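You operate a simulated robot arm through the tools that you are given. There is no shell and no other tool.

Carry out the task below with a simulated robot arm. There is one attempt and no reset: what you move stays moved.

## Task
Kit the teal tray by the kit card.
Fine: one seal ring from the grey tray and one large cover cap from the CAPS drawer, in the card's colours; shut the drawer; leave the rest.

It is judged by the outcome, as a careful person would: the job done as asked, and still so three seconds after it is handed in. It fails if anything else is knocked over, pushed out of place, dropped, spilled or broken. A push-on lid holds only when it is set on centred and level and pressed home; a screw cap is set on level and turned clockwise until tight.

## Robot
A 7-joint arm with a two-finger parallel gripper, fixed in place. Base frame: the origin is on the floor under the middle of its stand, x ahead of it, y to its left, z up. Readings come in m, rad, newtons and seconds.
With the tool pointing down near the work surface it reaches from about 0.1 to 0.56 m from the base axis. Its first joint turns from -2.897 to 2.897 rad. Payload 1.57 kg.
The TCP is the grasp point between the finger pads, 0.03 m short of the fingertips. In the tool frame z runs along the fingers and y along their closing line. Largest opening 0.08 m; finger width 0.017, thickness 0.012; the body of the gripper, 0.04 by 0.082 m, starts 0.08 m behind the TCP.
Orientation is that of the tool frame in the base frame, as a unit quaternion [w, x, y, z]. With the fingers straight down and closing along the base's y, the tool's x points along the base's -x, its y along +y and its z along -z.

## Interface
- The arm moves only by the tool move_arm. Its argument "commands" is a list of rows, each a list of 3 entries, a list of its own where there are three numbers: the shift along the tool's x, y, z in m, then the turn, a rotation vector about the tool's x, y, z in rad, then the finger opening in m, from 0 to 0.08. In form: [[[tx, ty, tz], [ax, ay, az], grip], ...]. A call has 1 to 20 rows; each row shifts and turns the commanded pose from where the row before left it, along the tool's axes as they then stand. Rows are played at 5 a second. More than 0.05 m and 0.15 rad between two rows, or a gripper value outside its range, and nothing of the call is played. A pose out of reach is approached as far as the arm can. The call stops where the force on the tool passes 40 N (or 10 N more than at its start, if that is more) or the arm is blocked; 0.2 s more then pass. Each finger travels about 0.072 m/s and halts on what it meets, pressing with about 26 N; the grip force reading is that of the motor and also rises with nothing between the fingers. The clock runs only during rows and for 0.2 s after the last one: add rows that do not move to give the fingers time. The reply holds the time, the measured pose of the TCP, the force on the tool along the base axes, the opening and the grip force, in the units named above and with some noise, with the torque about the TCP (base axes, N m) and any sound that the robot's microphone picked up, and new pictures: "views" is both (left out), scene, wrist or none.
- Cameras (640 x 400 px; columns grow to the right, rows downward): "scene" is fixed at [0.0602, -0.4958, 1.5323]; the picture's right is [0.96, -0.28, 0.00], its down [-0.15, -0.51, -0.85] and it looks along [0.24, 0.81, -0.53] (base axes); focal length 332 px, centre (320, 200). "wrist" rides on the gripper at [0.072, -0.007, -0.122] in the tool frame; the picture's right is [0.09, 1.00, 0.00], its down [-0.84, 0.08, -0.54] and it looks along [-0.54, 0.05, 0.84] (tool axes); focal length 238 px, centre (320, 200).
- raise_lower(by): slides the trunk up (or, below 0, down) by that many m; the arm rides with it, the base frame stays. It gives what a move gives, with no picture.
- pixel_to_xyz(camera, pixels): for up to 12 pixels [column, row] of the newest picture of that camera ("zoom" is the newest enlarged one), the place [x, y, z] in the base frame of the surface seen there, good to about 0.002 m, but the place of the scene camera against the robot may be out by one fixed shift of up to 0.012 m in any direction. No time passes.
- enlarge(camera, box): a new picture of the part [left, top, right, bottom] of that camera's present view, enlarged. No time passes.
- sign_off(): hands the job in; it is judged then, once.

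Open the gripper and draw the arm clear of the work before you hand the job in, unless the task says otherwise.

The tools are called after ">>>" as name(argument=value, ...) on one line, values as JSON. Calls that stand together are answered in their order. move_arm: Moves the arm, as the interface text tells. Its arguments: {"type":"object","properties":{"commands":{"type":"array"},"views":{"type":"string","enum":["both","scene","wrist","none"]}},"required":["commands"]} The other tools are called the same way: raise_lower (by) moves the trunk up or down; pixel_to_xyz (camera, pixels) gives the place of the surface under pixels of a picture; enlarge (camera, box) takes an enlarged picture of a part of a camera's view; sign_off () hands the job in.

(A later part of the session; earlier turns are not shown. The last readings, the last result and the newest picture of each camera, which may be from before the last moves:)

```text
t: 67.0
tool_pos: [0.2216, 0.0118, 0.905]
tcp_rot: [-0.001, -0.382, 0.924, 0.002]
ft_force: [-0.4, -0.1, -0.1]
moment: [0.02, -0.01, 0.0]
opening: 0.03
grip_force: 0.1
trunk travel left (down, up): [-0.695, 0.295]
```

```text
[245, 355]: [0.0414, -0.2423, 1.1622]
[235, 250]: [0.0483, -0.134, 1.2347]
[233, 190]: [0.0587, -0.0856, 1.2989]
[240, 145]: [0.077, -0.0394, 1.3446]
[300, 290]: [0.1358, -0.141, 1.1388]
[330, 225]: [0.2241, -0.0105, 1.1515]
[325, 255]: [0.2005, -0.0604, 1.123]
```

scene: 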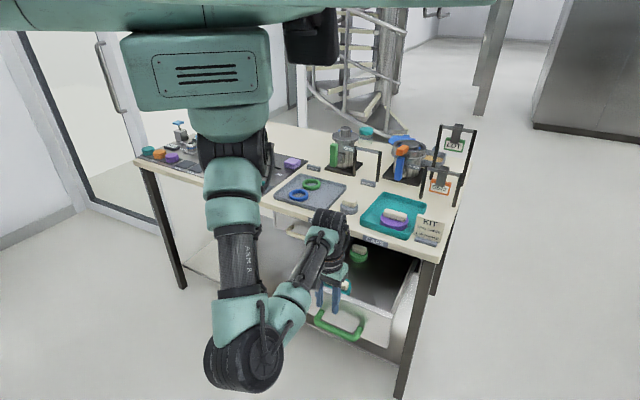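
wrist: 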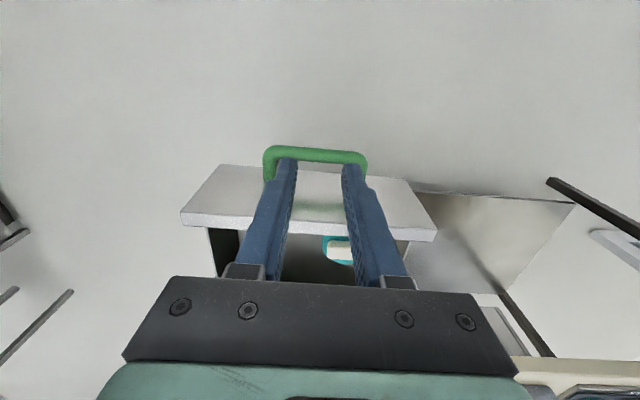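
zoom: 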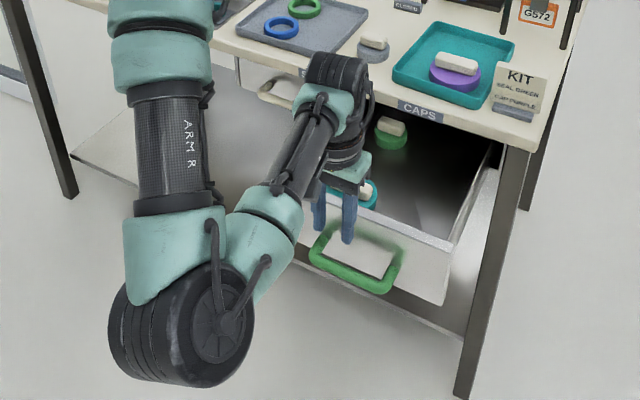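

The bar front is at s≈0.202, z≈0.743, and the fingers' front at 0.174, so there is clear space. I lower the fingers to z≈0.76 (tips 0.73) in front of the bar.

>>> move_arm(commands=[[[0, 0, 0.029], [0, 0, 0], 0.03], [[0, 0, 0.029], [0, 0, 0], 0.03], [[0, 0, 0.029], [0, 0, 0], 0.03], [[0, 0, 0.029], [0, 0, 0], 0.03], [[0, 0, 0.029], [0, 0, 0], 0.03], [[0, 0, 0], [0, 0, 0], 0.03]], views="wrist")

```text
t: 68.4
tool_pos: [0.2212, 0.0119, 0.759]
tcp_rot: [0.0, -0.382, 0.924, 0.001]
ft_force: [0.5, -0.8, 0.1]
moment: [0.02, 0.02, 0.01]
opening: 0.0302
grip_force: 0.1
trunk travel left (down, up): [-0.695, 0.295]
```

wrist: 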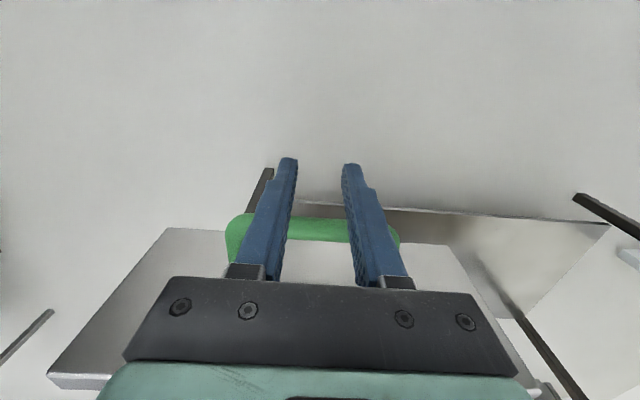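

The fingers stand in front of the bar. I push the drawer in along +s, first 0.18 m in gentle steps.

>>> move_arm(commands=[[[-0.012, 0, 0], [0, 0, 0], 0.03], [[-0.012, 0, 0], [0, 0, 0], 0.03], [[-0.012, 0, 0], [0, 0, 0], 0.03], [[-0.012, 0, 0], [0, 0, 0], 0.03], [[-0.012, 0, 0], [0, 0, 0], 0.03], [[-0.012, 0, 0], [0, 0, 0], 0.03], [[-0.012, 0, 0], [0, 0, 0], 0.03], [[-0.012, 0, 0], [0, 0, 0], 0.03], [[-0.012, 0, 0], [0, 0, 0], 0.03], [[-0.012, 0, 0], [0, 0, 0], 0.03], [[-0.012, 0, 0], [0, 0, 0], 0.03], [[-0.012, 0, 0], [0, 0, 0], 0.03], [[-0.012, 0, 0], [0, 0, 0], 0.03], [[-0.012, 0, 0], [0, 0, 0], 0.03], [[-0.012, 0, 0], [0, 0, 0], 0.03]], views="both")

```text
t: 71.6
tool_pos: [0.3491, 0.1385, 0.7603]
tcp_rot: [0.0, -0.381, 0.924, 0.001]
ft_force: [-0.4, -0.3, -0.4]
moment: [0.01, -0.01, 0.0]
opening: 0.03
grip_force: 0.1
trunk travel left (down, up): [-0.695, 0.295]
```

scene: 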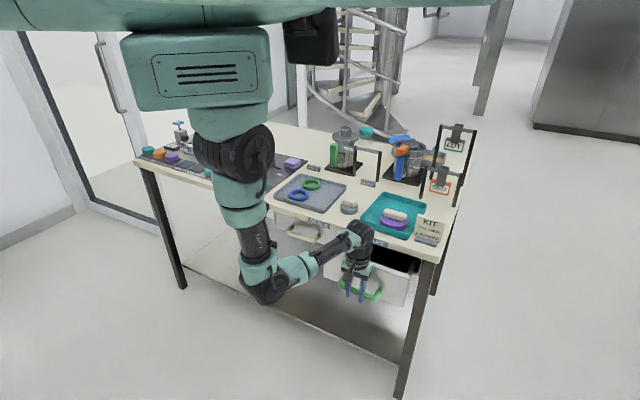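
wrist: 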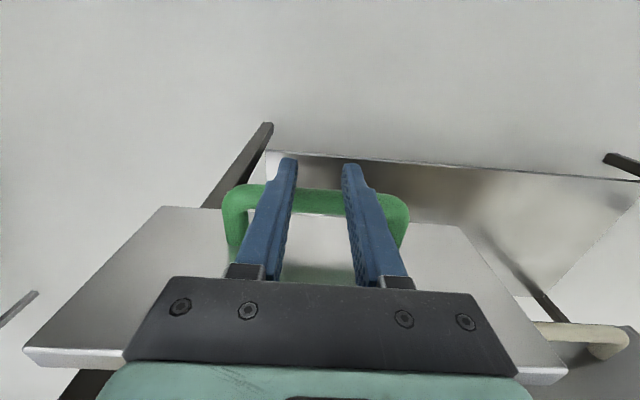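

The drawer is following (about half closed). The elbow hangs at about (265,285); I check it and then continue pushing.

>>> pixel_to_xyz(camera="scene", pixels=[[265, 290], [245, 215], [255, 255], [300, 270], [355, 240], [235, 165]])

>>> move_arm(commands=[[[-0.012, 0, 0], [0, 0, 0], 0.03], [[-0.012, 0, 0], [0, 0, 0], 0.03], [[-0.012, 0, 0], [0, 0, 0], 0.03], [[-0.012, 0, 0], [0, 0, 0], 0.03], [[-0.012, 0, 0], [0, 0, 0], 0.03]], views="both")

```text
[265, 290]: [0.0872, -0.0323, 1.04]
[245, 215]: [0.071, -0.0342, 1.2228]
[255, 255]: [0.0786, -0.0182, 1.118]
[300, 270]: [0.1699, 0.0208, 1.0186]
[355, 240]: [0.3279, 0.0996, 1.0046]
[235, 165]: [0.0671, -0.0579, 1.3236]
```

```text
t: 72.8
tool_pos: [0.3916, 0.1801, 0.7604]
tcp_rot: [0.0, -0.38, 0.925, 0.0]
ft_force: [-0.4, -0.8, 0.4]
moment: [-0.01, -0.01, 0.01]
opening: 0.0302
grip_force: 0.1
trunk travel left (down, up): [-0.695, 0.295]
```

scene: 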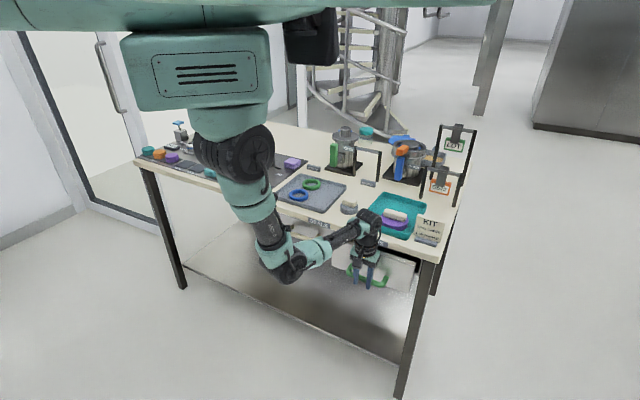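
wrist: 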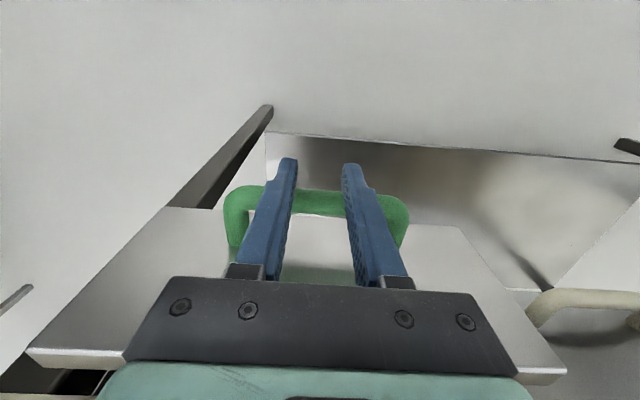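

Push continues fine with almost no force; s≈0.404 now. I push 0.045 m more upright, still short of the table edge for the gripper body.

>>> move_arm(commands=[[[-0.011, 0, 0], [0, 0, 0], 0.03], [[-0.011, 0, 0], [0, 0, 0], 0.03], [[-0.011, 0, 0], [0, 0, 0], 0.03], [[-0.011, 0, 0], [0, 0, 0], 0.03], [[0, 0, 0], [0, 0, 0], 0.03]], views="wrist")

```text
t: 74.0
tool_pos: [0.4221, 0.2101, 0.7604]
tcp_rot: [-0.001, -0.382, 0.924, 0.001]
ft_force: [0.8, -0.1, -0.5]
moment: [0.01, 0.02, 0.03]
opening: 0.0299
grip_force: 0.1
trunk travel left (down, up): [-0.695, 0.295]
```

wrist: 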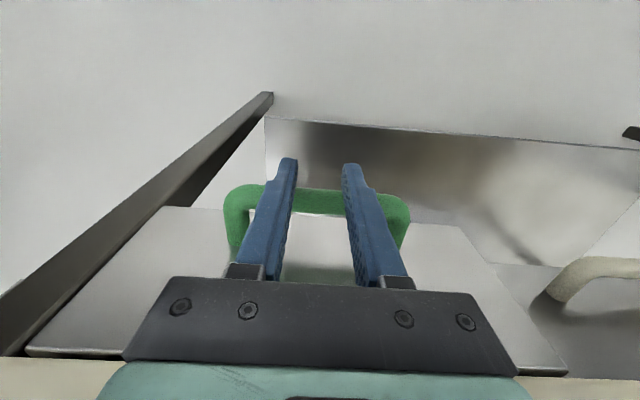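

About 5 cm remain. I back off 2 cm, tilt the tool 30° so the gripper body stays clear of the table edge, then push the bar home.

>>> move_arm(commands=[[[0.02, 0, 0], [0, 0, 0], 0.03], [[0, 0, 0], [0, -0.131, 0], 0.03], [[0, 0, 0], [0, -0.131, 0], 0.03], [[0, 0, 0], [0, -0.131, 0], 0.03], [[0, 0, 0], [0, -0.131, 0], 0.03], [[-0.0087, 0, 0.005], [0, 0, 0], 0.03], [[-0.0087, 0, 0.005], [0, 0, 0], 0.03], [[-0.0087, 0, 0.005], [0, 0, 0], 0.03], [[0, 0, 0], [0, 0, 0], 0.03]], views="both")

```text
t: 76.0
tool_pos: [0.4295, 0.2192, 0.7606]
tcp_rot: [0.239, -0.368, 0.893, 0.1]
ft_force: [-0.8, 0.2, -0.1]
moment: [-0.01, 0.0, -0.01]
opening: 0.03
grip_force: 0.0
trunk travel left (down, up): [-0.695, 0.295]
```

scene: 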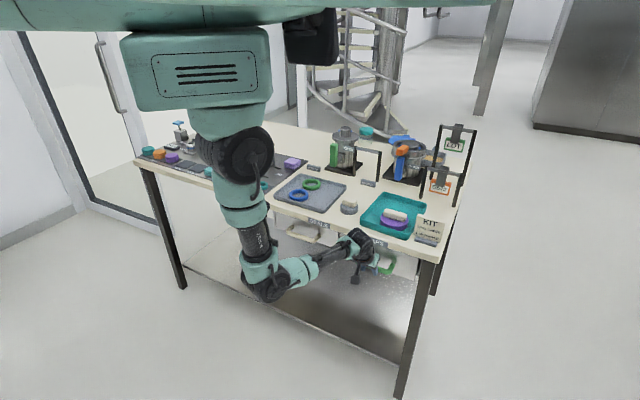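
wrist: 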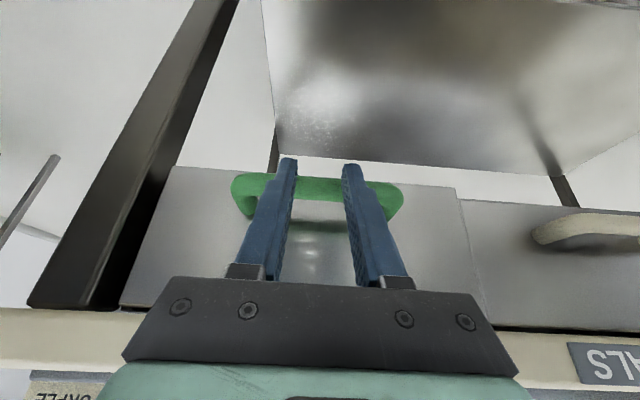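

The drawer is nearly shut (bar at about s≈0.48, closed at ≈0.506). I push on in 5 mm steps until it stops.

>>> move_arm(commands=[[[-0.00433, 0, 0.0025], [0, 0, 0], 0.03], [[-0.00433, 0, 0.0025], [0, 0, 0], 0.03], [[-0.00433, 0, 0.0025], [0, 0, 0], 0.03], [[-0.00433, 0, 0.0025], [0, 0, 0], 0.03], [[-0.0026, 0, 0.0015], [0, 0, 0], 0.03], [[0, 0, 0], [0, 0, 0], 0.03]], views="wrist")

```text
t: 77.4
tool_pos: [0.4465, 0.2337, 0.76]
tcp_rot: [0.24, -0.368, 0.893, 0.1]
ft_force: [0.1, -0.6, -0.2]
moment: [0.01, -0.01, 0.03]
opening: 0.0301
grip_force: 0.1
trunk travel left (down, up): [-0.695, 0.295]
```

wrist: 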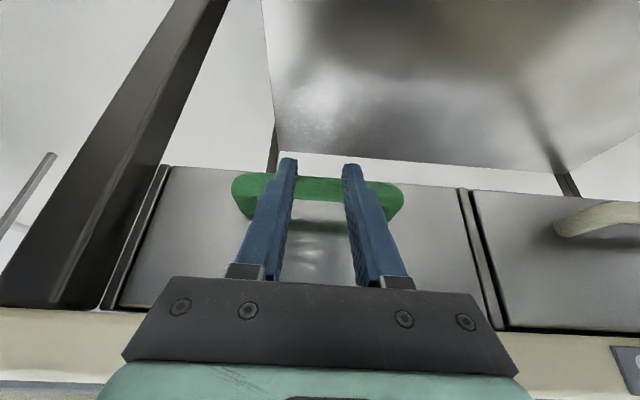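

Still no stop force at s≈0.481. I keep on in 3 mm steps.

>>> move_arm(commands=[[[-0.0026, 0, 0.0015], [0, 0, 0], 0.03], [[-0.0026, 0, 0.0015], [0, 0, 0], 0.03], [[0, 0, 0], [0, 0, 0], 0.03]], views="none")

>>> move_arm(commands=[[[-0.0026, 0, 0.0015], [0, 0, 0], 0.03], [[0, 0, 0], [0, 0, 0], 0.03]], views="wrist")

```text
t: 78.2
tool_pos: [0.448, 0.2369, 0.7575]
tcp_rot: [0.236, -0.369, 0.894, 0.1]
ft_force: [-7.5, -9.5, -1.9]
moment: [-0.3, 0.15, 0.21]
opening: 0.0294
grip_force: 0.1
trunk travel left (down, up): [-0.695, 0.295]
```

```text
t: 78.8
tool_pos: [0.4487, 0.238, 0.7573]
tcp_rot: [0.233, -0.368, 0.895, 0.099]
ft_force: [-16.9, -18.6, -5.3]
moment: [-0.72, 0.25, 0.25]
opening: 0.0284
grip_force: 0.0
trunk travel left (down, up): [-0.695, 0.295]
```

wrist: 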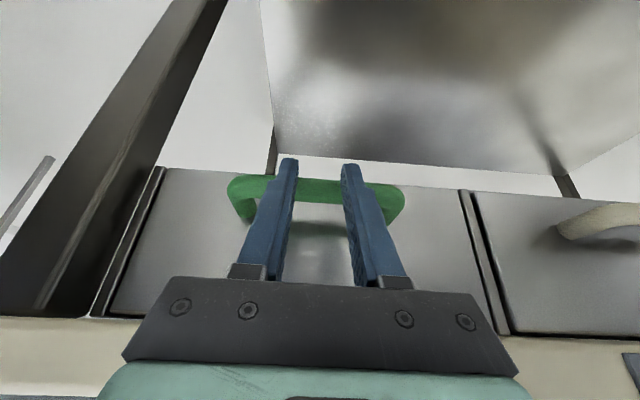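

The drawer hit its stop (25 N), so it is shut. I back straight off 9 cm and rise above table height.

>>> move_arm(commands=[[[0.00433, 0, -0.0025], [0, 0, 0], 0.03], [[0.013, 0, -0.0075], [0, 0, 0], 0.03], [[0.026, 0, -0.015], [0, 0, 0], 0.03], [[0.026, 0, -0.015], [0, 0, 0], 0.03], [[0.013, 0, -0.0075], [0, 0, 0], 0.03], [[-0.015, 0, -0.026], [0, 0, 0], 0.03], [[-0.0175, 0, -0.0303], [0, 0, 0], 0.03], [[-0.0175, 0, -0.0303], [0, 0, 0], 0.03], [[-0.0175, 0, -0.0303], [0, 0, 0], 0.05], [[-0.0175, 0, -0.0303], [0, 0, 0], 0.08], [[-0.0175, 0, -0.0303], [0, 0, 0], 0.08], [[0, 0, 0], [0, 0, 0], 0.08]], views="both")

```text
t: 81.4
tool_pos: [0.3828, 0.174, 0.9657]
tcp_rot: [0.239, -0.367, 0.893, 0.099]
ft_force: [-0.8, -0.1, -0.1]
moment: [0.0, 0.0, 0.02]
opening: 0.0798
grip_force: 0.0
trunk travel left (down, up): [-0.695, 0.295]
```

scene: 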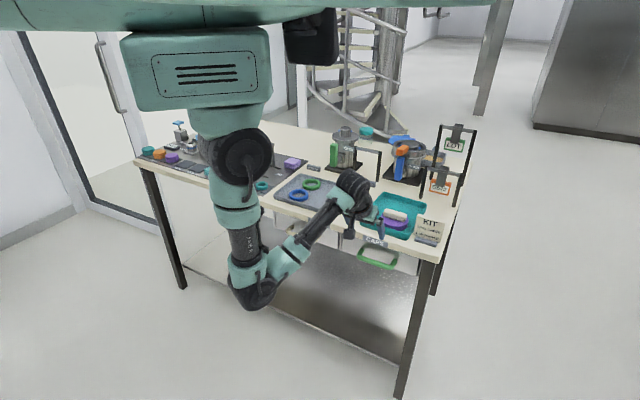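
wrist: 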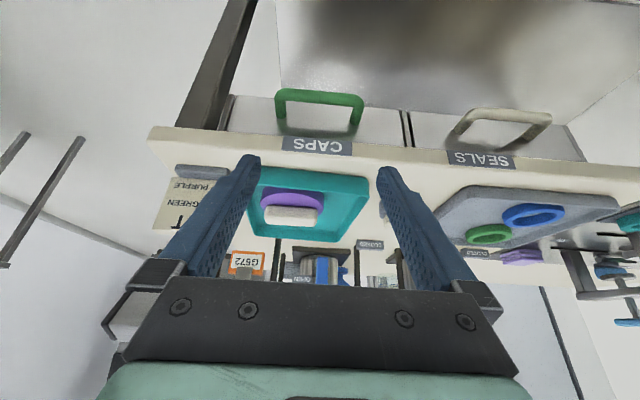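

The drawer appears shut and everything else unchanged. I verify the bar position and check the arm's elbow.

>>> pixel_to_xyz(camera="wrist", pixels=[[320, 96], [318, 115], [480, 118], [430, 120], [370, 112]])

>>> pixel_to_xyz(camera="scene", pixels=[[250, 295], [240, 215], [245, 245], [240, 155], [285, 260], [320, 220], [352, 190]])

>>> enlarge(camera="scene", box=[260, 160, 460, 285])

```text
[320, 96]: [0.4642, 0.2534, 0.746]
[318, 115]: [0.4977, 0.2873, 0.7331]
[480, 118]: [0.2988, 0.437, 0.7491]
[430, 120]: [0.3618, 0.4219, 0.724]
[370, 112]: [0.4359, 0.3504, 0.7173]
```

```text
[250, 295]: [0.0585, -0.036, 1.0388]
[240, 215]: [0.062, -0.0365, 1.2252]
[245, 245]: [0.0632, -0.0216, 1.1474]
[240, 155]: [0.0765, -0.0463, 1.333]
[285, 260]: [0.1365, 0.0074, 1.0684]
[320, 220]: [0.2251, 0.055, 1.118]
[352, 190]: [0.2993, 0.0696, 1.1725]
```

```text
3.20 times, centred on (360, 222) of scene
```

zoom: 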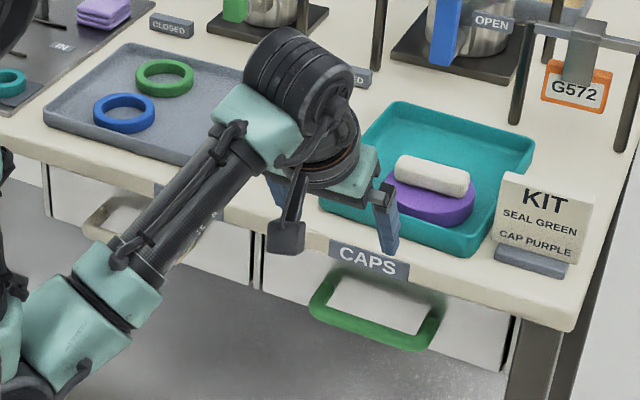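

The drawer is shut (front back at s≈0.555, bar at 0.507). The upper arm now hangs almost straight down, so the elbow can swing either way; I face the tool to 60° and move left toward the grey tray.

>>> move_arm(commands=[[[0, 0, 0], [-0.0663, 0, -0.1148], 0.08], [[0, 0, 0], [-0.0663, 0, -0.1148], 0.08], [[-0.0224, 0.0364, 0.0051], [0, 0, 0], 0.08], [[-0.0224, 0.0364, 0.0051], [0, 0, 0], 0.08], [[-0.0224, 0.0364, 0.0051], [0, 0, 0], 0.08], [[-0.0224, 0.0364, 0.0051], [0, 0, 0], 0.08], [[-0.0224, 0.0364, 0.0051], [0, 0, 0], 0.08], [[0, 0, 0], [0, 0, 0], 0.08]], views="both")

```text
t: 83.2
tool_pos: [0.2826, 0.3587, 1.0001]
tcp_rot: [0.224, -0.482, 0.837, 0.131]
ft_force: [-0.7, -0.6, -0.5]
moment: [-0.03, 0.0, -0.03]
opening: 0.0799
grip_force: 0.1
trunk travel left (down, up): [-0.695, 0.295]
```

scene: 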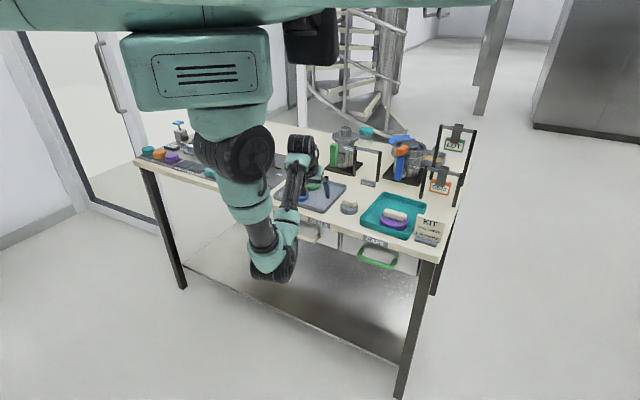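
wrist: 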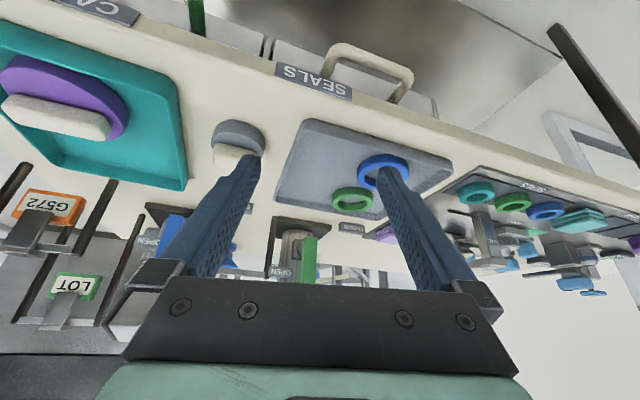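

It reached (0.283,0.359,1.0) without limits. I measure the green ring (at (352,198)) from here and tilt to 45°.

>>> move_arm(commands=[[[0, 0, 0], [0, -0.131, 0], 0.08], [[0, 0, 0], [0, -0.131, 0], 0.08], [[0, 0, 0], [0, 0, 0], 0.08]], views="wrist")

>>> enlarge(camera="wrist", box=[260, 80, 480, 220])

```text
t: 84.0
tool_pos: [0.2821, 0.3592, 1.0002]
tcp_rot: [0.332, -0.461, 0.8, 0.193]
ft_force: [-1.3, 0.3, -0.6]
moment: [0.01, -0.03, -0.01]
opening: 0.0799
grip_force: 0.2
trunk travel left (down, up): [-0.695, 0.295]
```

wrist: 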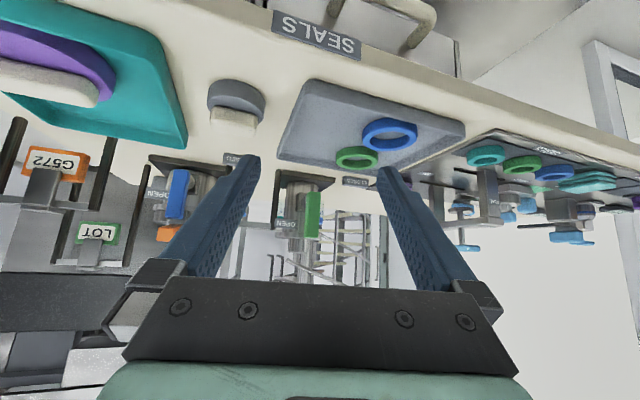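

```text
2.86 times, centred on (370, 150) of wrist
```

zoom: 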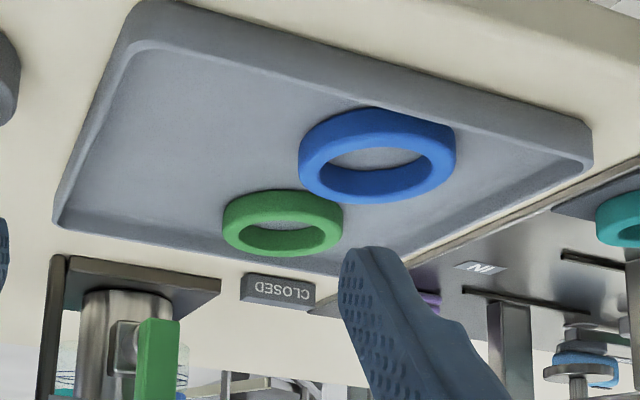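

I probe ring points on this zoom: outer extremes of green and blue, and the tray rim nearby.

>>> pixel_to_xyz(camera="zoom", pixels=[[224, 222], [341, 218], [282, 193], [282, 205], [282, 216], [280, 252], [280, 240], [235, 238], [335, 235], [280, 262], [200, 225], [330, 200]])

>>> pixel_to_xyz(camera="zoom", pixels=[[301, 165], [453, 150], [375, 110], [375, 198], [320, 190], [310, 180], [150, 240], [345, 265], [60, 220], [580, 160], [280, 232], [380, 160]])

```text
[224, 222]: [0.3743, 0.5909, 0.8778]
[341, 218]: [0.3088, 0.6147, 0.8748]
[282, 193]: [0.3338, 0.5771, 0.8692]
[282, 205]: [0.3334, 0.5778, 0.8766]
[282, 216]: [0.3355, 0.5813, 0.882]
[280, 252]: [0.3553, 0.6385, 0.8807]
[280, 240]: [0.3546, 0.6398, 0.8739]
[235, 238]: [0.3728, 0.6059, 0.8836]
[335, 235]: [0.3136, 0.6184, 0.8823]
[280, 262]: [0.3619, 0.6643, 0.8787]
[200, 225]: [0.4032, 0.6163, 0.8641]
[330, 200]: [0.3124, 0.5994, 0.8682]
```

```text
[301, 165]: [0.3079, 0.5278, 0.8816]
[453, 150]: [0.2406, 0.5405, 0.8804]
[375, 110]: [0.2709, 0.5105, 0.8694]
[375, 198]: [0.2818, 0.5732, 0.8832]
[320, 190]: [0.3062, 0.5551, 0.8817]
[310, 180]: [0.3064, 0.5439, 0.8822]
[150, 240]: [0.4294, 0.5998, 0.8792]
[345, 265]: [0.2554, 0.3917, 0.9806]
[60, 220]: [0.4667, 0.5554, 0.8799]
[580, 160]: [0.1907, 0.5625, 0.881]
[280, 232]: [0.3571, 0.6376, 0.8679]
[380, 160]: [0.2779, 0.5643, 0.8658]
```

Green ring: centre ≈(0.344,0.607), diameter ≈0.069, top z≈0.882; blue is 26 mm away from it. I move to a pre-grasp 10 cm back along the 45° tool axis.

>>> move_arm(commands=[[[-0.022, 0.0175, 0.0342], [0, 0, 0], 0.08], [[-0.022, 0.0175, 0.0342], [0, 0, 0], 0.08], [[-0.022, 0.0175, 0.0342], [0, 0, 0], 0.08], [[-0.022, 0.0176, 0.0341], [0, 0, 0], 0.08], [[0, 0, 0], [0, 0, 0], 0.08]], views="both")

```text
t: 85.2
tool_pos: [0.3019, 0.5323, 0.9656]
tcp_rot: [0.333, -0.461, 0.8, 0.194]
ft_force: [0.2, -0.5, -0.3]
moment: [-0.05, -0.01, 0.0]
opening: 0.0801
grip_force: 0.1
trunk travel left (down, up): [-0.695, 0.295]
```

scene: 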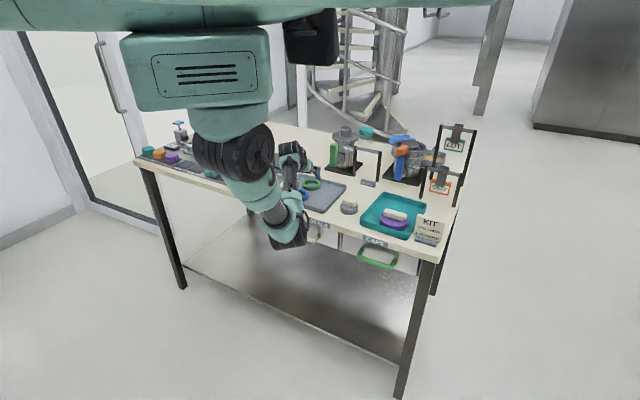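
wrist: 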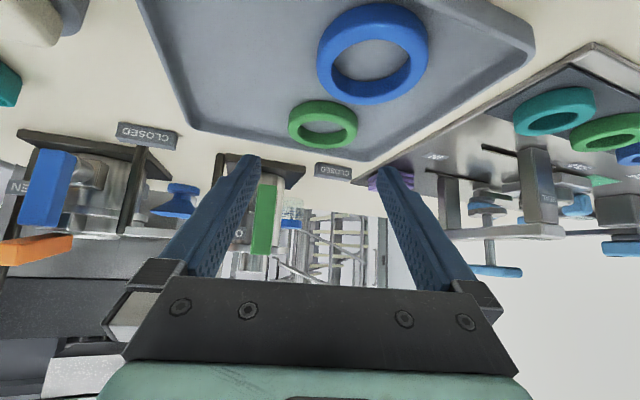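

Pre-grasp reached. I re-measure the ring from this nearer view and check the elbow against the table edge.

>>> pixel_to_xyz(camera="wrist", pixels=[[289, 122], [357, 120], [322, 101], [322, 108], [322, 147], [322, 142], [322, 125], [297, 137], [350, 135], [372, 100], [425, 60], [318, 50]])

>>> pixel_to_xyz(camera="scene", pixels=[[290, 240], [280, 248], [270, 205], [250, 185], [300, 210], [292, 160]])

>>> enlarge(camera="wrist", box=[250, 80, 410, 180])

```text
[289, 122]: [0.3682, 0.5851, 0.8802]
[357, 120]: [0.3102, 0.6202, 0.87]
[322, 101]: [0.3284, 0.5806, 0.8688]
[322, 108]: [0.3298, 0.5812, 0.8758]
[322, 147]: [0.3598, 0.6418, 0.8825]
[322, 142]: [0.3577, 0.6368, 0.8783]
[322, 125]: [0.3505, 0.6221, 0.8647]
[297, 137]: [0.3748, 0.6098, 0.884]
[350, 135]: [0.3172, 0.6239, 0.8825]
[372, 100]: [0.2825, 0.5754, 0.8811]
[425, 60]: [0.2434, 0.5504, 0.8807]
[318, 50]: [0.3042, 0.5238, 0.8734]
```

```text
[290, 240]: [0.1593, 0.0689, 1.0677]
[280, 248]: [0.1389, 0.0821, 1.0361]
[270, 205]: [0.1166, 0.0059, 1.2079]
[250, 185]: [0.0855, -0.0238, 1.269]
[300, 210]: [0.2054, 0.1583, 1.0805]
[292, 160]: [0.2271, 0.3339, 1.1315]
```

```text
4.00 times, centred on (330, 130) of wrist
```

zoom: 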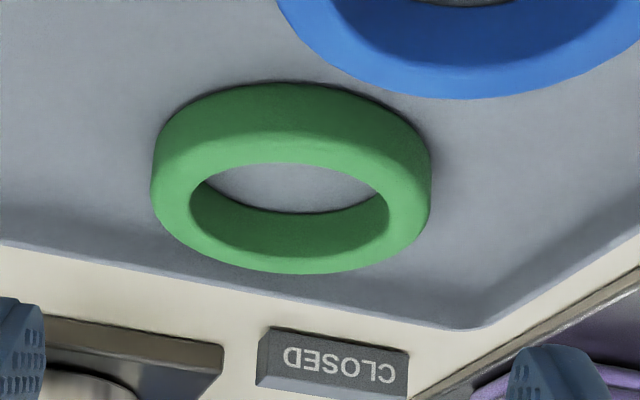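

I probe the ring's outline more closely on this zoom.

>>> pixel_to_xyz(camera="zoom", pixels=[[156, 200], [427, 195], [290, 88], [290, 130], [290, 160], [285, 218], [285, 268], [200, 250], [380, 245], [195, 200], [385, 200], [155, 165]])

```text
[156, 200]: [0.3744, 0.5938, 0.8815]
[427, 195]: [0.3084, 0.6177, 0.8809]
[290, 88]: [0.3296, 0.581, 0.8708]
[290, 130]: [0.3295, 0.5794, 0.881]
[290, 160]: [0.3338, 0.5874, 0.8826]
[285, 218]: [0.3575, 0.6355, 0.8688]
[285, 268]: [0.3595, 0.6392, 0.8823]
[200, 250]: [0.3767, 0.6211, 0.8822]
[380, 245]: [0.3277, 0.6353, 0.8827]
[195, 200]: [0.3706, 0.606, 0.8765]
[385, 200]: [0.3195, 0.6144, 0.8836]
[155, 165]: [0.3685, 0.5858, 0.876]
```

Fitted ring centre ≈(0.3435,0.6085), radius ≈0.0345, a lateral offset of 2.3 mm from the tool. I advance 7 cm along the tool axis with that correction and check.

>>> move_arm(commands=[[[0, 0.0012, 0.02], [0, 0, 0], 0.08], [[0, 0.0011, 0.02], [0, 0, 0], 0.08], [[0, 0, 0.018], [0, 0, 0], 0.08], [[0, 0, 0.012], [0, 0, 0], 0.08], [[0, 0, 0], [0, 0, 0], 0.08]], views="wrist")

>>> enlarge(camera="wrist", box=[220, 100, 420, 225])

```text
t: 86.4
tool_pos: [0.3233, 0.5758, 0.9155]
tcp_rot: [0.332, -0.461, 0.8, 0.193]
ft_force: [-0.8, -0.7, 0.8]
moment: [0.0, 0.01, -0.01]
opening: 0.08
grip_force: 0.2
trunk travel left (down, up): [-0.695, 0.295]
```

wrist: 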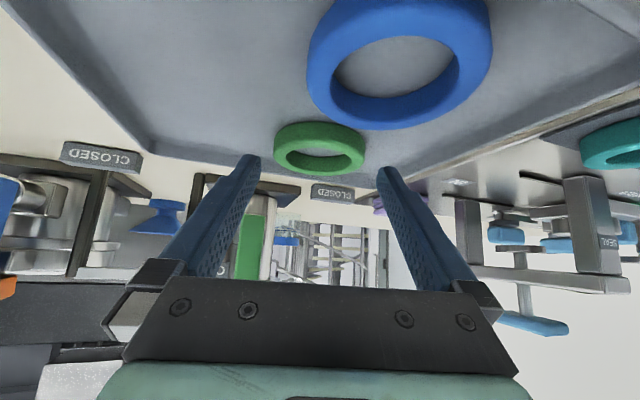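

```text
3.20 times, centred on (320, 162) of wrist
```

zoom: 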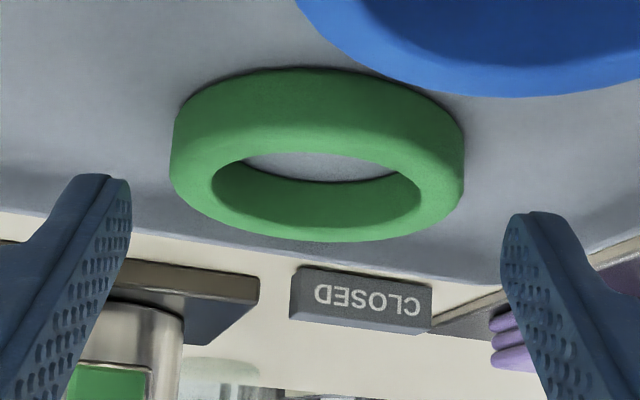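

The ring is centred between the fingers (cols 274–365 vs fingertips 258/378). I go the last 3 cm down around it.

>>> move_arm(commands=[[[-0.0009, 0, 0.0098], [0, 0, 0], 0.08], [[-0.0009, 0, 0.0098], [0, 0, 0], 0.08], [[-0.0009, 0, 0.0098], [0, 0, 0], 0.08], [[0, 0, 0], [0, 0, 0], 0.08]], views="wrist")

>>> enlarge(camera="wrist", box=[220, 100, 420, 225])

```text
t: 87.4
tool_pos: [0.3347, 0.5961, 0.8983]
tcp_rot: [0.332, -0.461, 0.8, 0.192]
ft_force: [-0.7, -0.7, 0.6]
moment: [0.02, 0.03, -0.02]
opening: 0.0801
grip_force: 0.1
trunk travel left (down, up): [-0.695, 0.295]
```

wrist: 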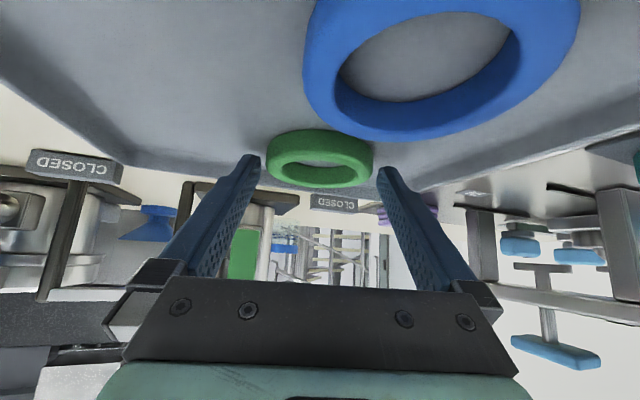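

```text
3.20 times, centred on (320, 162) of wrist
```

zoom: 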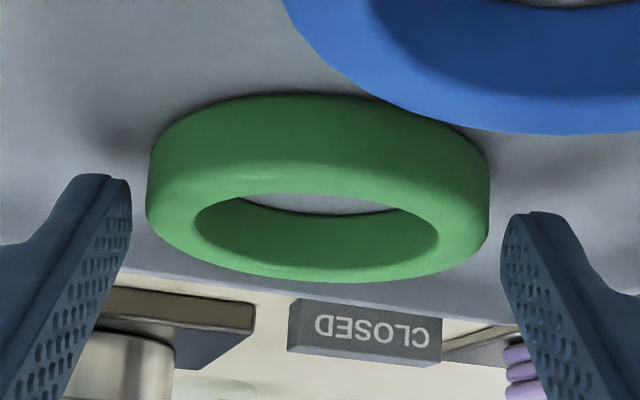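

Both fingers flank the ring near its mid-plane. I close on it.

>>> move_arm(commands=[[[0, 0, 0], [0, 0, 0], 0.07], [[0, 0, 0], [0, 0, 0], 0.06], [[0, 0, 0], [0, 0, 0], 0.055], [[0, 0, 0], [0, 0, 0], 0.055]], views="wrist")

>>> enlarge(camera="wrist", box=[220, 100, 420, 225])

```text
t: 88.4
tool_pos: [0.336, 0.5967, 0.8973]
tcp_rot: [0.332, -0.461, 0.8, 0.193]
ft_force: [-0.3, 0.1, 0.4]
moment: [0.07, 0.03, 0.0]
opening: 0.0682
grip_force: 26.2
trunk travel left (down, up): [-0.695, 0.295]
```

wrist: 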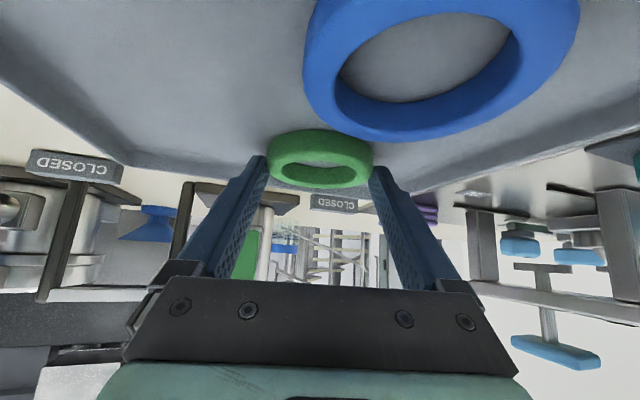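

```text
3.20 times, centred on (320, 162) of wrist
```

zoom: 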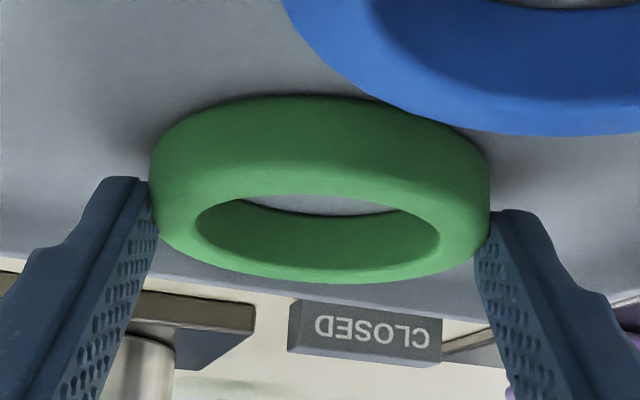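

Gripped at 0.068 m opening, 26 N. I lift straight up slowly by 5 cm.

>>> move_arm(commands=[[[-0.0035, 0, -0.0035], [0, 0, 0], 0.055], [[-0.0071, 0, -0.0071], [0, 0, 0], 0.055], [[-0.0106, 0, -0.0106], [0, 0, 0], 0.055], [[-0.0142, 0, -0.0142], [0, 0, 0], 0.055], [[0, 0, 0], [0, 0, 0], 0.055]], views="both")

```text
t: 89.6
tool_pos: [0.3352, 0.5951, 0.9474]
tcp_rot: [0.331, -0.461, 0.8, 0.192]
ft_force: [-0.4, 0.0, 0.3]
moment: [0.01, 0.02, 0.01]
opening: 0.0682
grip_force: 26.8
trunk travel left (down, up): [-0.695, 0.295]
```

scene: 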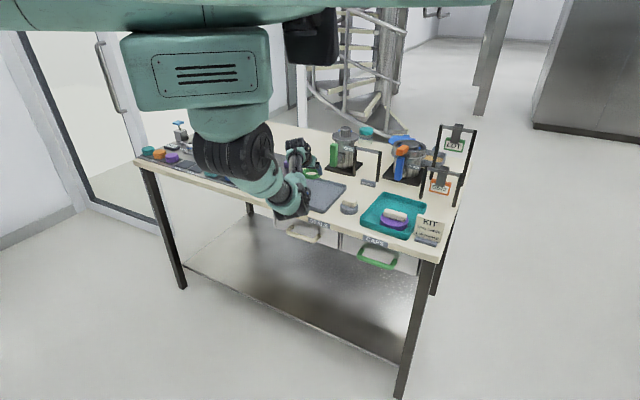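
wrist: 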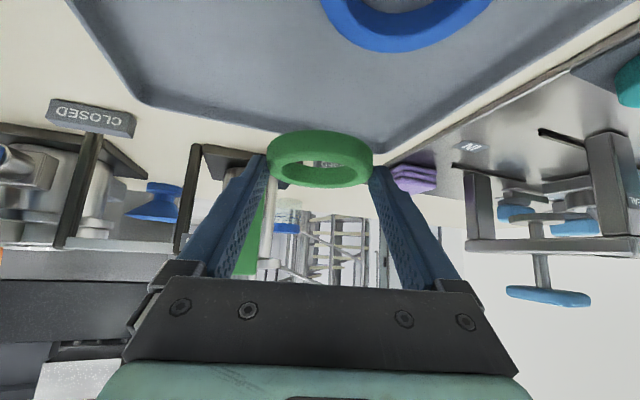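

The ring is held firmly and level. I rise and back off, turn to face 45°, then lower the trunk 8 cm for better reach over the teal tray.

>>> move_arm(commands=[[[-0.0059, 0, -0.0413], [0, 0, 0], 0.055], [[-0.0059, 0, -0.0413], [0, 0, 0], 0.055], [[-0.0059, 0, -0.0413], [0, 0, 0], 0.055], [[-0.0059, 0, -0.0413], [0, 0, 0], 0.055], [[0, 0, 0], [0.0934, 0, 0.0929], 0.055], [[0, 0, 0], [0.0934, 0, 0.0929], 0.055], [[0, 0, 0], [0, 0, 0], 0.055]], views="both")

```text
t: 91.2
tool_pos: [0.2848, 0.5084, 1.0816]
tcp_rot: [0.354, -0.352, 0.854, 0.147]
ft_force: [0.3, -0.6, -0.3]
moment: [-0.02, -0.03, -0.01]
opening: 0.0674
grip_force: 26.2
trunk travel left (down, up): [-0.695, 0.295]
```

scene: 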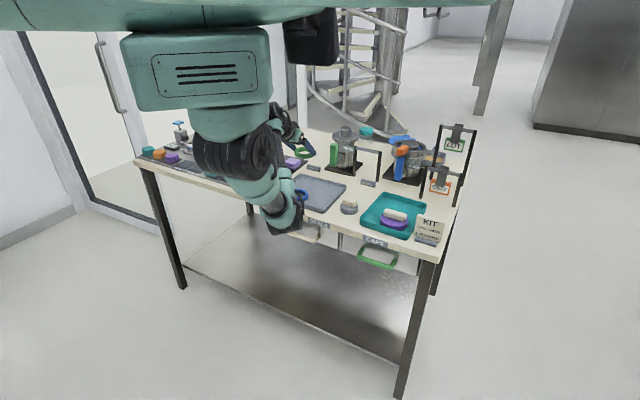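
wrist: 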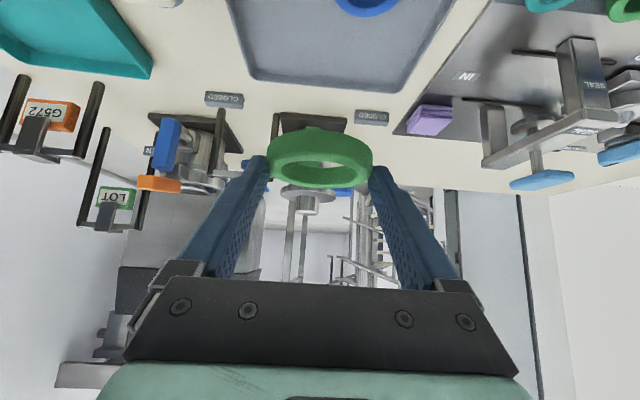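

Ring still held (0.067 m). I move laterally right at this height until over the front of the teal tray.

>>> move_arm(commands=[[[0.0007, -0.0403, 0.0006], [0, 0, 0], 0.055], [[0.0007, -0.0403, 0.0006], [0, 0, 0], 0.055], [[0.0007, -0.0403, 0.0006], [0, 0, 0], 0.055], [[0.0007, -0.0403, 0.0006], [0, 0, 0], 0.055], [[0.0007, -0.0403, 0.0006], [0, 0, 0], 0.055], [[0.0007, -0.0403, 0.0006], [0, 0, 0], 0.055], [[0.0007, -0.0403, 0.0006], [0, 0, 0], 0.055], [[0.0007, -0.0403, 0.0006], [0, 0, 0], 0.055], [[0, 0, 0], [0, 0, 0], 0.055]], views="both")

```text
t: 93.2
tool_pos: [0.5119, 0.28, 1.0727]
tcp_rot: [0.354, -0.352, 0.854, 0.146]
ft_force: [0.8, -0.3, -0.6]
moment: [0.01, -0.02, 0.02]
opening: 0.0669
grip_force: 26.0
trunk travel left (down, up): [-0.695, 0.295]
```

scene: 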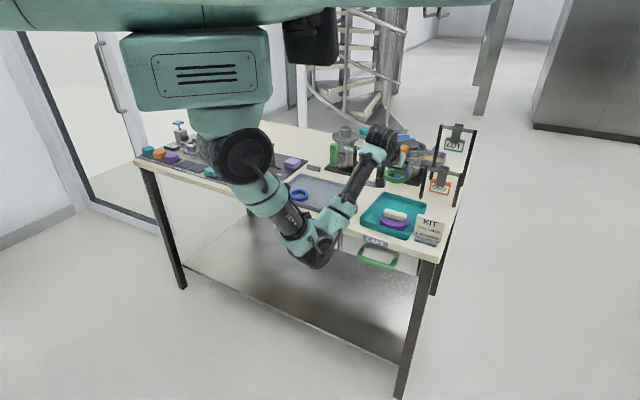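
wrist: 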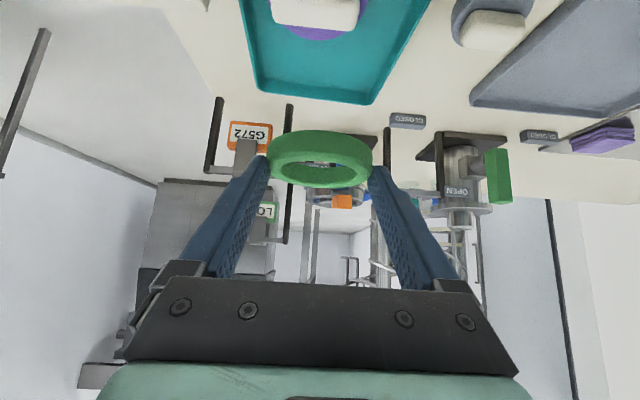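

Ring position in the view is unchanged (cols 267–373). I lower the trunk 7 cm and measure the tray's free area behind the cap.

>>> raise_lower(by=-0.07)

>>> move_arm(commands=[[[0, 0, 0], [0, 0, 0], 0.055]], views="wrist")

>>> enlarge(camera="wrist", box=[200, 0, 440, 150])

>>> pixel_to_xyz(camera="zoom", pixels=[[150, 60], [170, 200], [180, 230], [300, 240], [440, 260], [450, 230], [560, 60], [300, 200], [420, 210], [320, 110], [200, 100], [480, 100]])

```text
t: 94.2
tool_pos: [0.5117, 0.2806, 1.0032]
tcp_rot: [0.354, -0.353, 0.853, 0.148]
ft_force: [0.5, 0.7, -0.6]
moment: [-0.01, 0.04, -0.03]
opening: 0.0668
grip_force: 25.8
trunk travel left (down, up): [-0.625, 0.365]
```

```text
t: 94.7
tool_pos: [0.5127, 0.2792, 1.0018]
tcp_rot: [0.354, -0.353, 0.853, 0.148]
ft_force: [-0.1, 0.4, -0.1]
moment: [0.01, 0.01, -0.01]
opening: 0.0667
grip_force: 26.2
trunk travel left (down, up): [-0.625, 0.365]
```

wrist: 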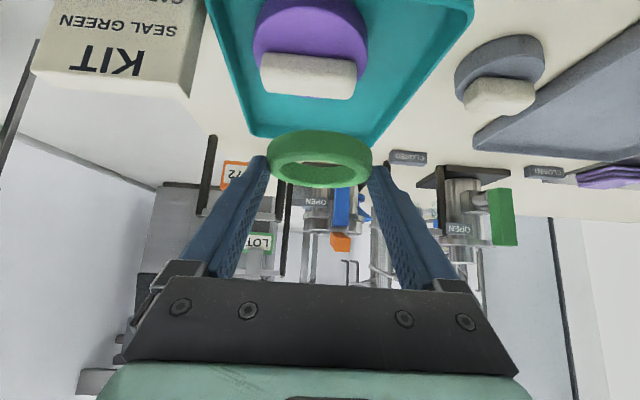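

```text
2.67 times, centred on (320, 75) of wrist
```

zoom: 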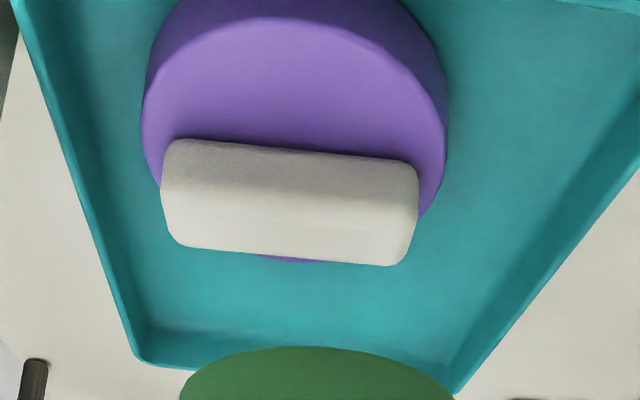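

```text
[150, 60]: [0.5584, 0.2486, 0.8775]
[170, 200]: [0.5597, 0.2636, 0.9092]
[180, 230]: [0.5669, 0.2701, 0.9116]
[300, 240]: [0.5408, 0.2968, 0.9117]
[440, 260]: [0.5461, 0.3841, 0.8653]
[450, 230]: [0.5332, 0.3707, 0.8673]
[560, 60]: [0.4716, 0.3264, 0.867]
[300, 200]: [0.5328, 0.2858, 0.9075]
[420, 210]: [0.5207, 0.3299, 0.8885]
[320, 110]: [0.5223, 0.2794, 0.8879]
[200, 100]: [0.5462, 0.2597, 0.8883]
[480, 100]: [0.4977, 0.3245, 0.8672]
```

I probe the far wall, left wall and floor of the tray and the cap's outline for the ring's spot.

>>> pixel_to_xyz(camera="zoom", pixels=[[142, 358], [150, 330], [180, 355], [250, 300], [350, 310], [470, 372], [450, 350], [530, 280], [545, 270], [430, 320], [300, 262], [442, 130]])

>>> pixel_to_xyz(camera="wrist", pixels=[[320, 136], [320, 150], [320, 182], [320, 186], [268, 158], [372, 160], [210, 150], [290, 140], [380, 120], [250, 130], [400, 95], [470, 15]])

```text
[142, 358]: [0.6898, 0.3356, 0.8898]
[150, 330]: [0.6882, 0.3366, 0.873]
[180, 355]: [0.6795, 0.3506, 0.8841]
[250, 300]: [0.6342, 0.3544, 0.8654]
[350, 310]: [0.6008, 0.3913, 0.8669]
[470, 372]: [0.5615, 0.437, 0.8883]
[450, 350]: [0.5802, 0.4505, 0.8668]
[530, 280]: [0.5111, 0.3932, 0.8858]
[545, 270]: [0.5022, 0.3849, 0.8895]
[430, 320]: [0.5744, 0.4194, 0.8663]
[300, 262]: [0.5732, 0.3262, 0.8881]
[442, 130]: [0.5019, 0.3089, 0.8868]
```

```text
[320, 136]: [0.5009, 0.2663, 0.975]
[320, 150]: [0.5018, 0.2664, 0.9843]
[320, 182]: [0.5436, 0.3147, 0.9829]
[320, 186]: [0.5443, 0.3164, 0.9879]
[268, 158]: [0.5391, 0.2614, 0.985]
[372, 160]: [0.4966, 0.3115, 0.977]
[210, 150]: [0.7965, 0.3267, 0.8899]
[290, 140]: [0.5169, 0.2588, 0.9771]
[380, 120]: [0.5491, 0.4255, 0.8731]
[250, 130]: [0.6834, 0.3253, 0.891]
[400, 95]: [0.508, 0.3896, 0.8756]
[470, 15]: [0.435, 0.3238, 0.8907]
```

Free floor behind the cap spans s≈0.64–0.73, u≈0.09–0.245. I move out 0.11 m at this height so the ring is at s≈0.686, u≈0.164.

>>> move_arm(commands=[[[-0.0194, 0, 0.0196], [0, 0, 0], 0.055], [[-0.0194, 0, 0.0196], [0, 0, 0], 0.055], [[-0.0194, 0, 0.0196], [0, 0, 0], 0.055], [[-0.0194, 0, 0.0196], [0, 0, 0], 0.055], [[0, 0, 0], [0, 0, 0], 0.055]], views="both")

```text
t: 95.8
tool_pos: [0.5904, 0.3576, 1.0027]
tcp_rot: [0.353, -0.353, 0.854, 0.148]
ft_force: [0.0, -0.1, -0.6]
moment: [-0.03, 0.03, -0.03]
opening: 0.0662
grip_force: 26.5
trunk travel left (down, up): [-0.625, 0.365]
```

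scene: 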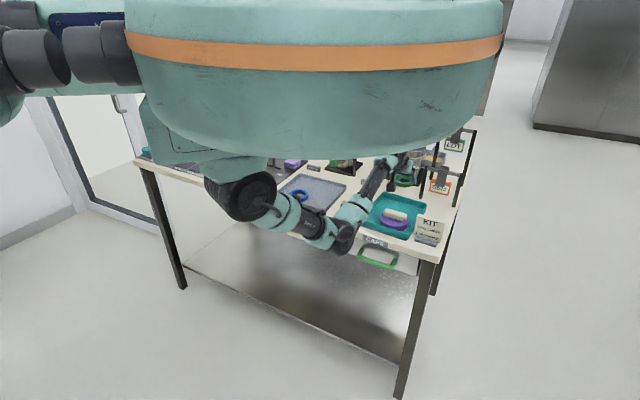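
wrist: 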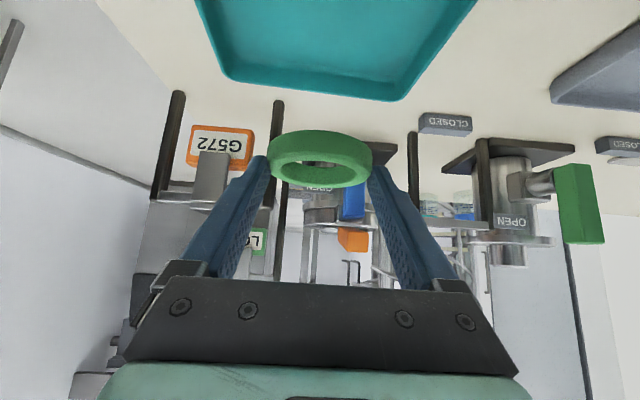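

The ring is at s≈0.686, u≈0.164 by the pose, over the free area behind the cap. I descend 8 cm and look.

>>> move_arm(commands=[[[0.0142, 0, 0.0141], [0, 0, 0], 0.055], [[0.0142, 0, 0.0141], [0, 0, 0], 0.055], [[0.0142, 0, 0.0141], [0, 0, 0], 0.055], [[0.0142, 0, 0.0141], [0, 0, 0], 0.055], [[0, 0, 0], [0, 0, 0], 0.055]], views="wrist")

>>> enlarge(camera="wrist", box=[180, 60, 460, 235])

```text
t: 97.0
tool_pos: [0.5907, 0.3581, 0.9229]
tcp_rot: [0.354, -0.352, 0.854, 0.147]
ft_force: [-0.3, 0.5, -1.4]
moment: [0.02, 0.02, 0.01]
opening: 0.0665
grip_force: 25.8
trunk travel left (down, up): [-0.625, 0.365]
```

wrist: 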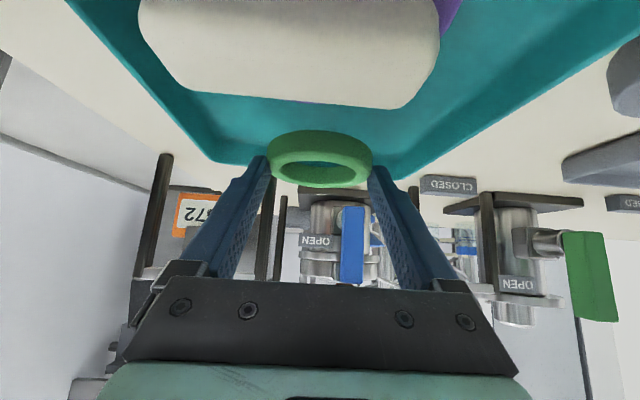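

```text
2.29 times, centred on (320, 148) of wrist
```

zoom: 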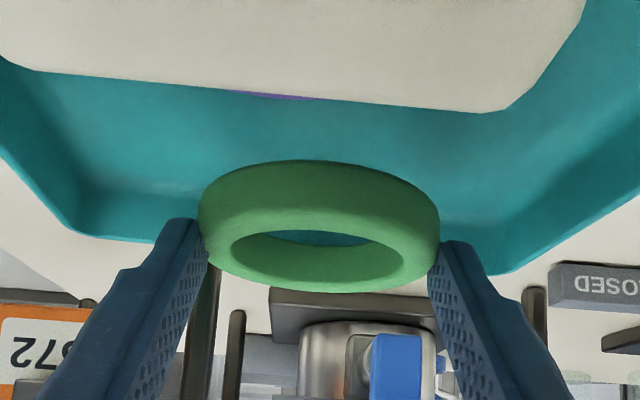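

The ring hangs over free tray floor with the cap behind the camera. I shift back 3 mm and descend 21 mm, then feel for the floor.

>>> move_arm(commands=[[[0.0021, 0, -0.0021], [0, 0, 0], 0.055], [[0.0071, 0, 0.0071], [0, 0, 0], 0.055], [[0.005, 0, 0.005], [0, 0, 0], 0.055], [[0.0028, 0, 0.0028], [0, 0, 0], 0.055], [[0, 0, 0], [0, 0, 0], 0.055]], views="wrist")

```text
t: 98.2
tool_pos: [0.5882, 0.3569, 0.9012]
tcp_rot: [0.354, -0.352, 0.854, 0.147]
ft_force: [-0.3, 0.6, -0.9]
moment: [0.03, -0.01, 0.0]
opening: 0.066
grip_force: 26.1
trunk travel left (down, up): [-0.625, 0.365]
```

wrist: 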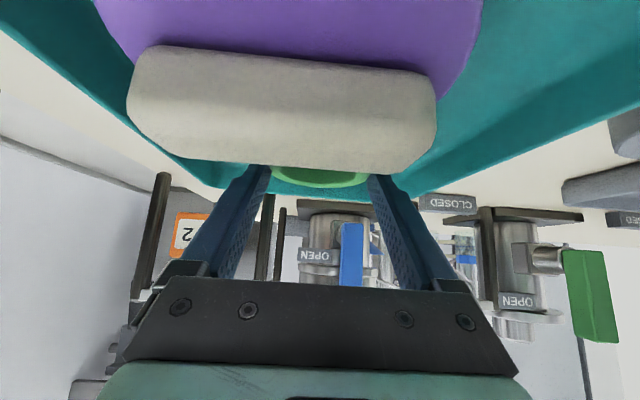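

The cap's bar now blocks the view of the ring but nothing touches (force ≈0). I descend in 1.5 mm steps watching the force.

>>> move_arm(commands=[[[0.00107, 0, 0.00106], [0, 0, 0], 0.055], [[0, 0, 0], [0, 0, 0], 0.055]], views="none")

>>> move_arm(commands=[[[0.00107, 0, 0.00106], [0, 0, 0], 0.055], [[0, 0, 0], [0, 0, 0], 0.055]], views="none")

```text
t: 98.8
tool_pos: [0.5877, 0.3559, 0.8995]
tcp_rot: [0.354, -0.352, 0.854, 0.147]
ft_force: [1.1, -0.4, -0.6]
moment: [-0.02, 0.03, -0.01]
opening: 0.0661
grip_force: 25.7
trunk travel left (down, up): [-0.625, 0.365]
```

```text
t: 99.5
tool_pos: [0.5871, 0.3559, 0.8978]
tcp_rot: [0.354, -0.352, 0.854, 0.147]
ft_force: [-0.4, -0.6, 0.8]
moment: [0.06, -0.06, -0.04]
opening: 0.0656
grip_force: 25.0
trunk travel left (down, up): [-0.625, 0.365]
```

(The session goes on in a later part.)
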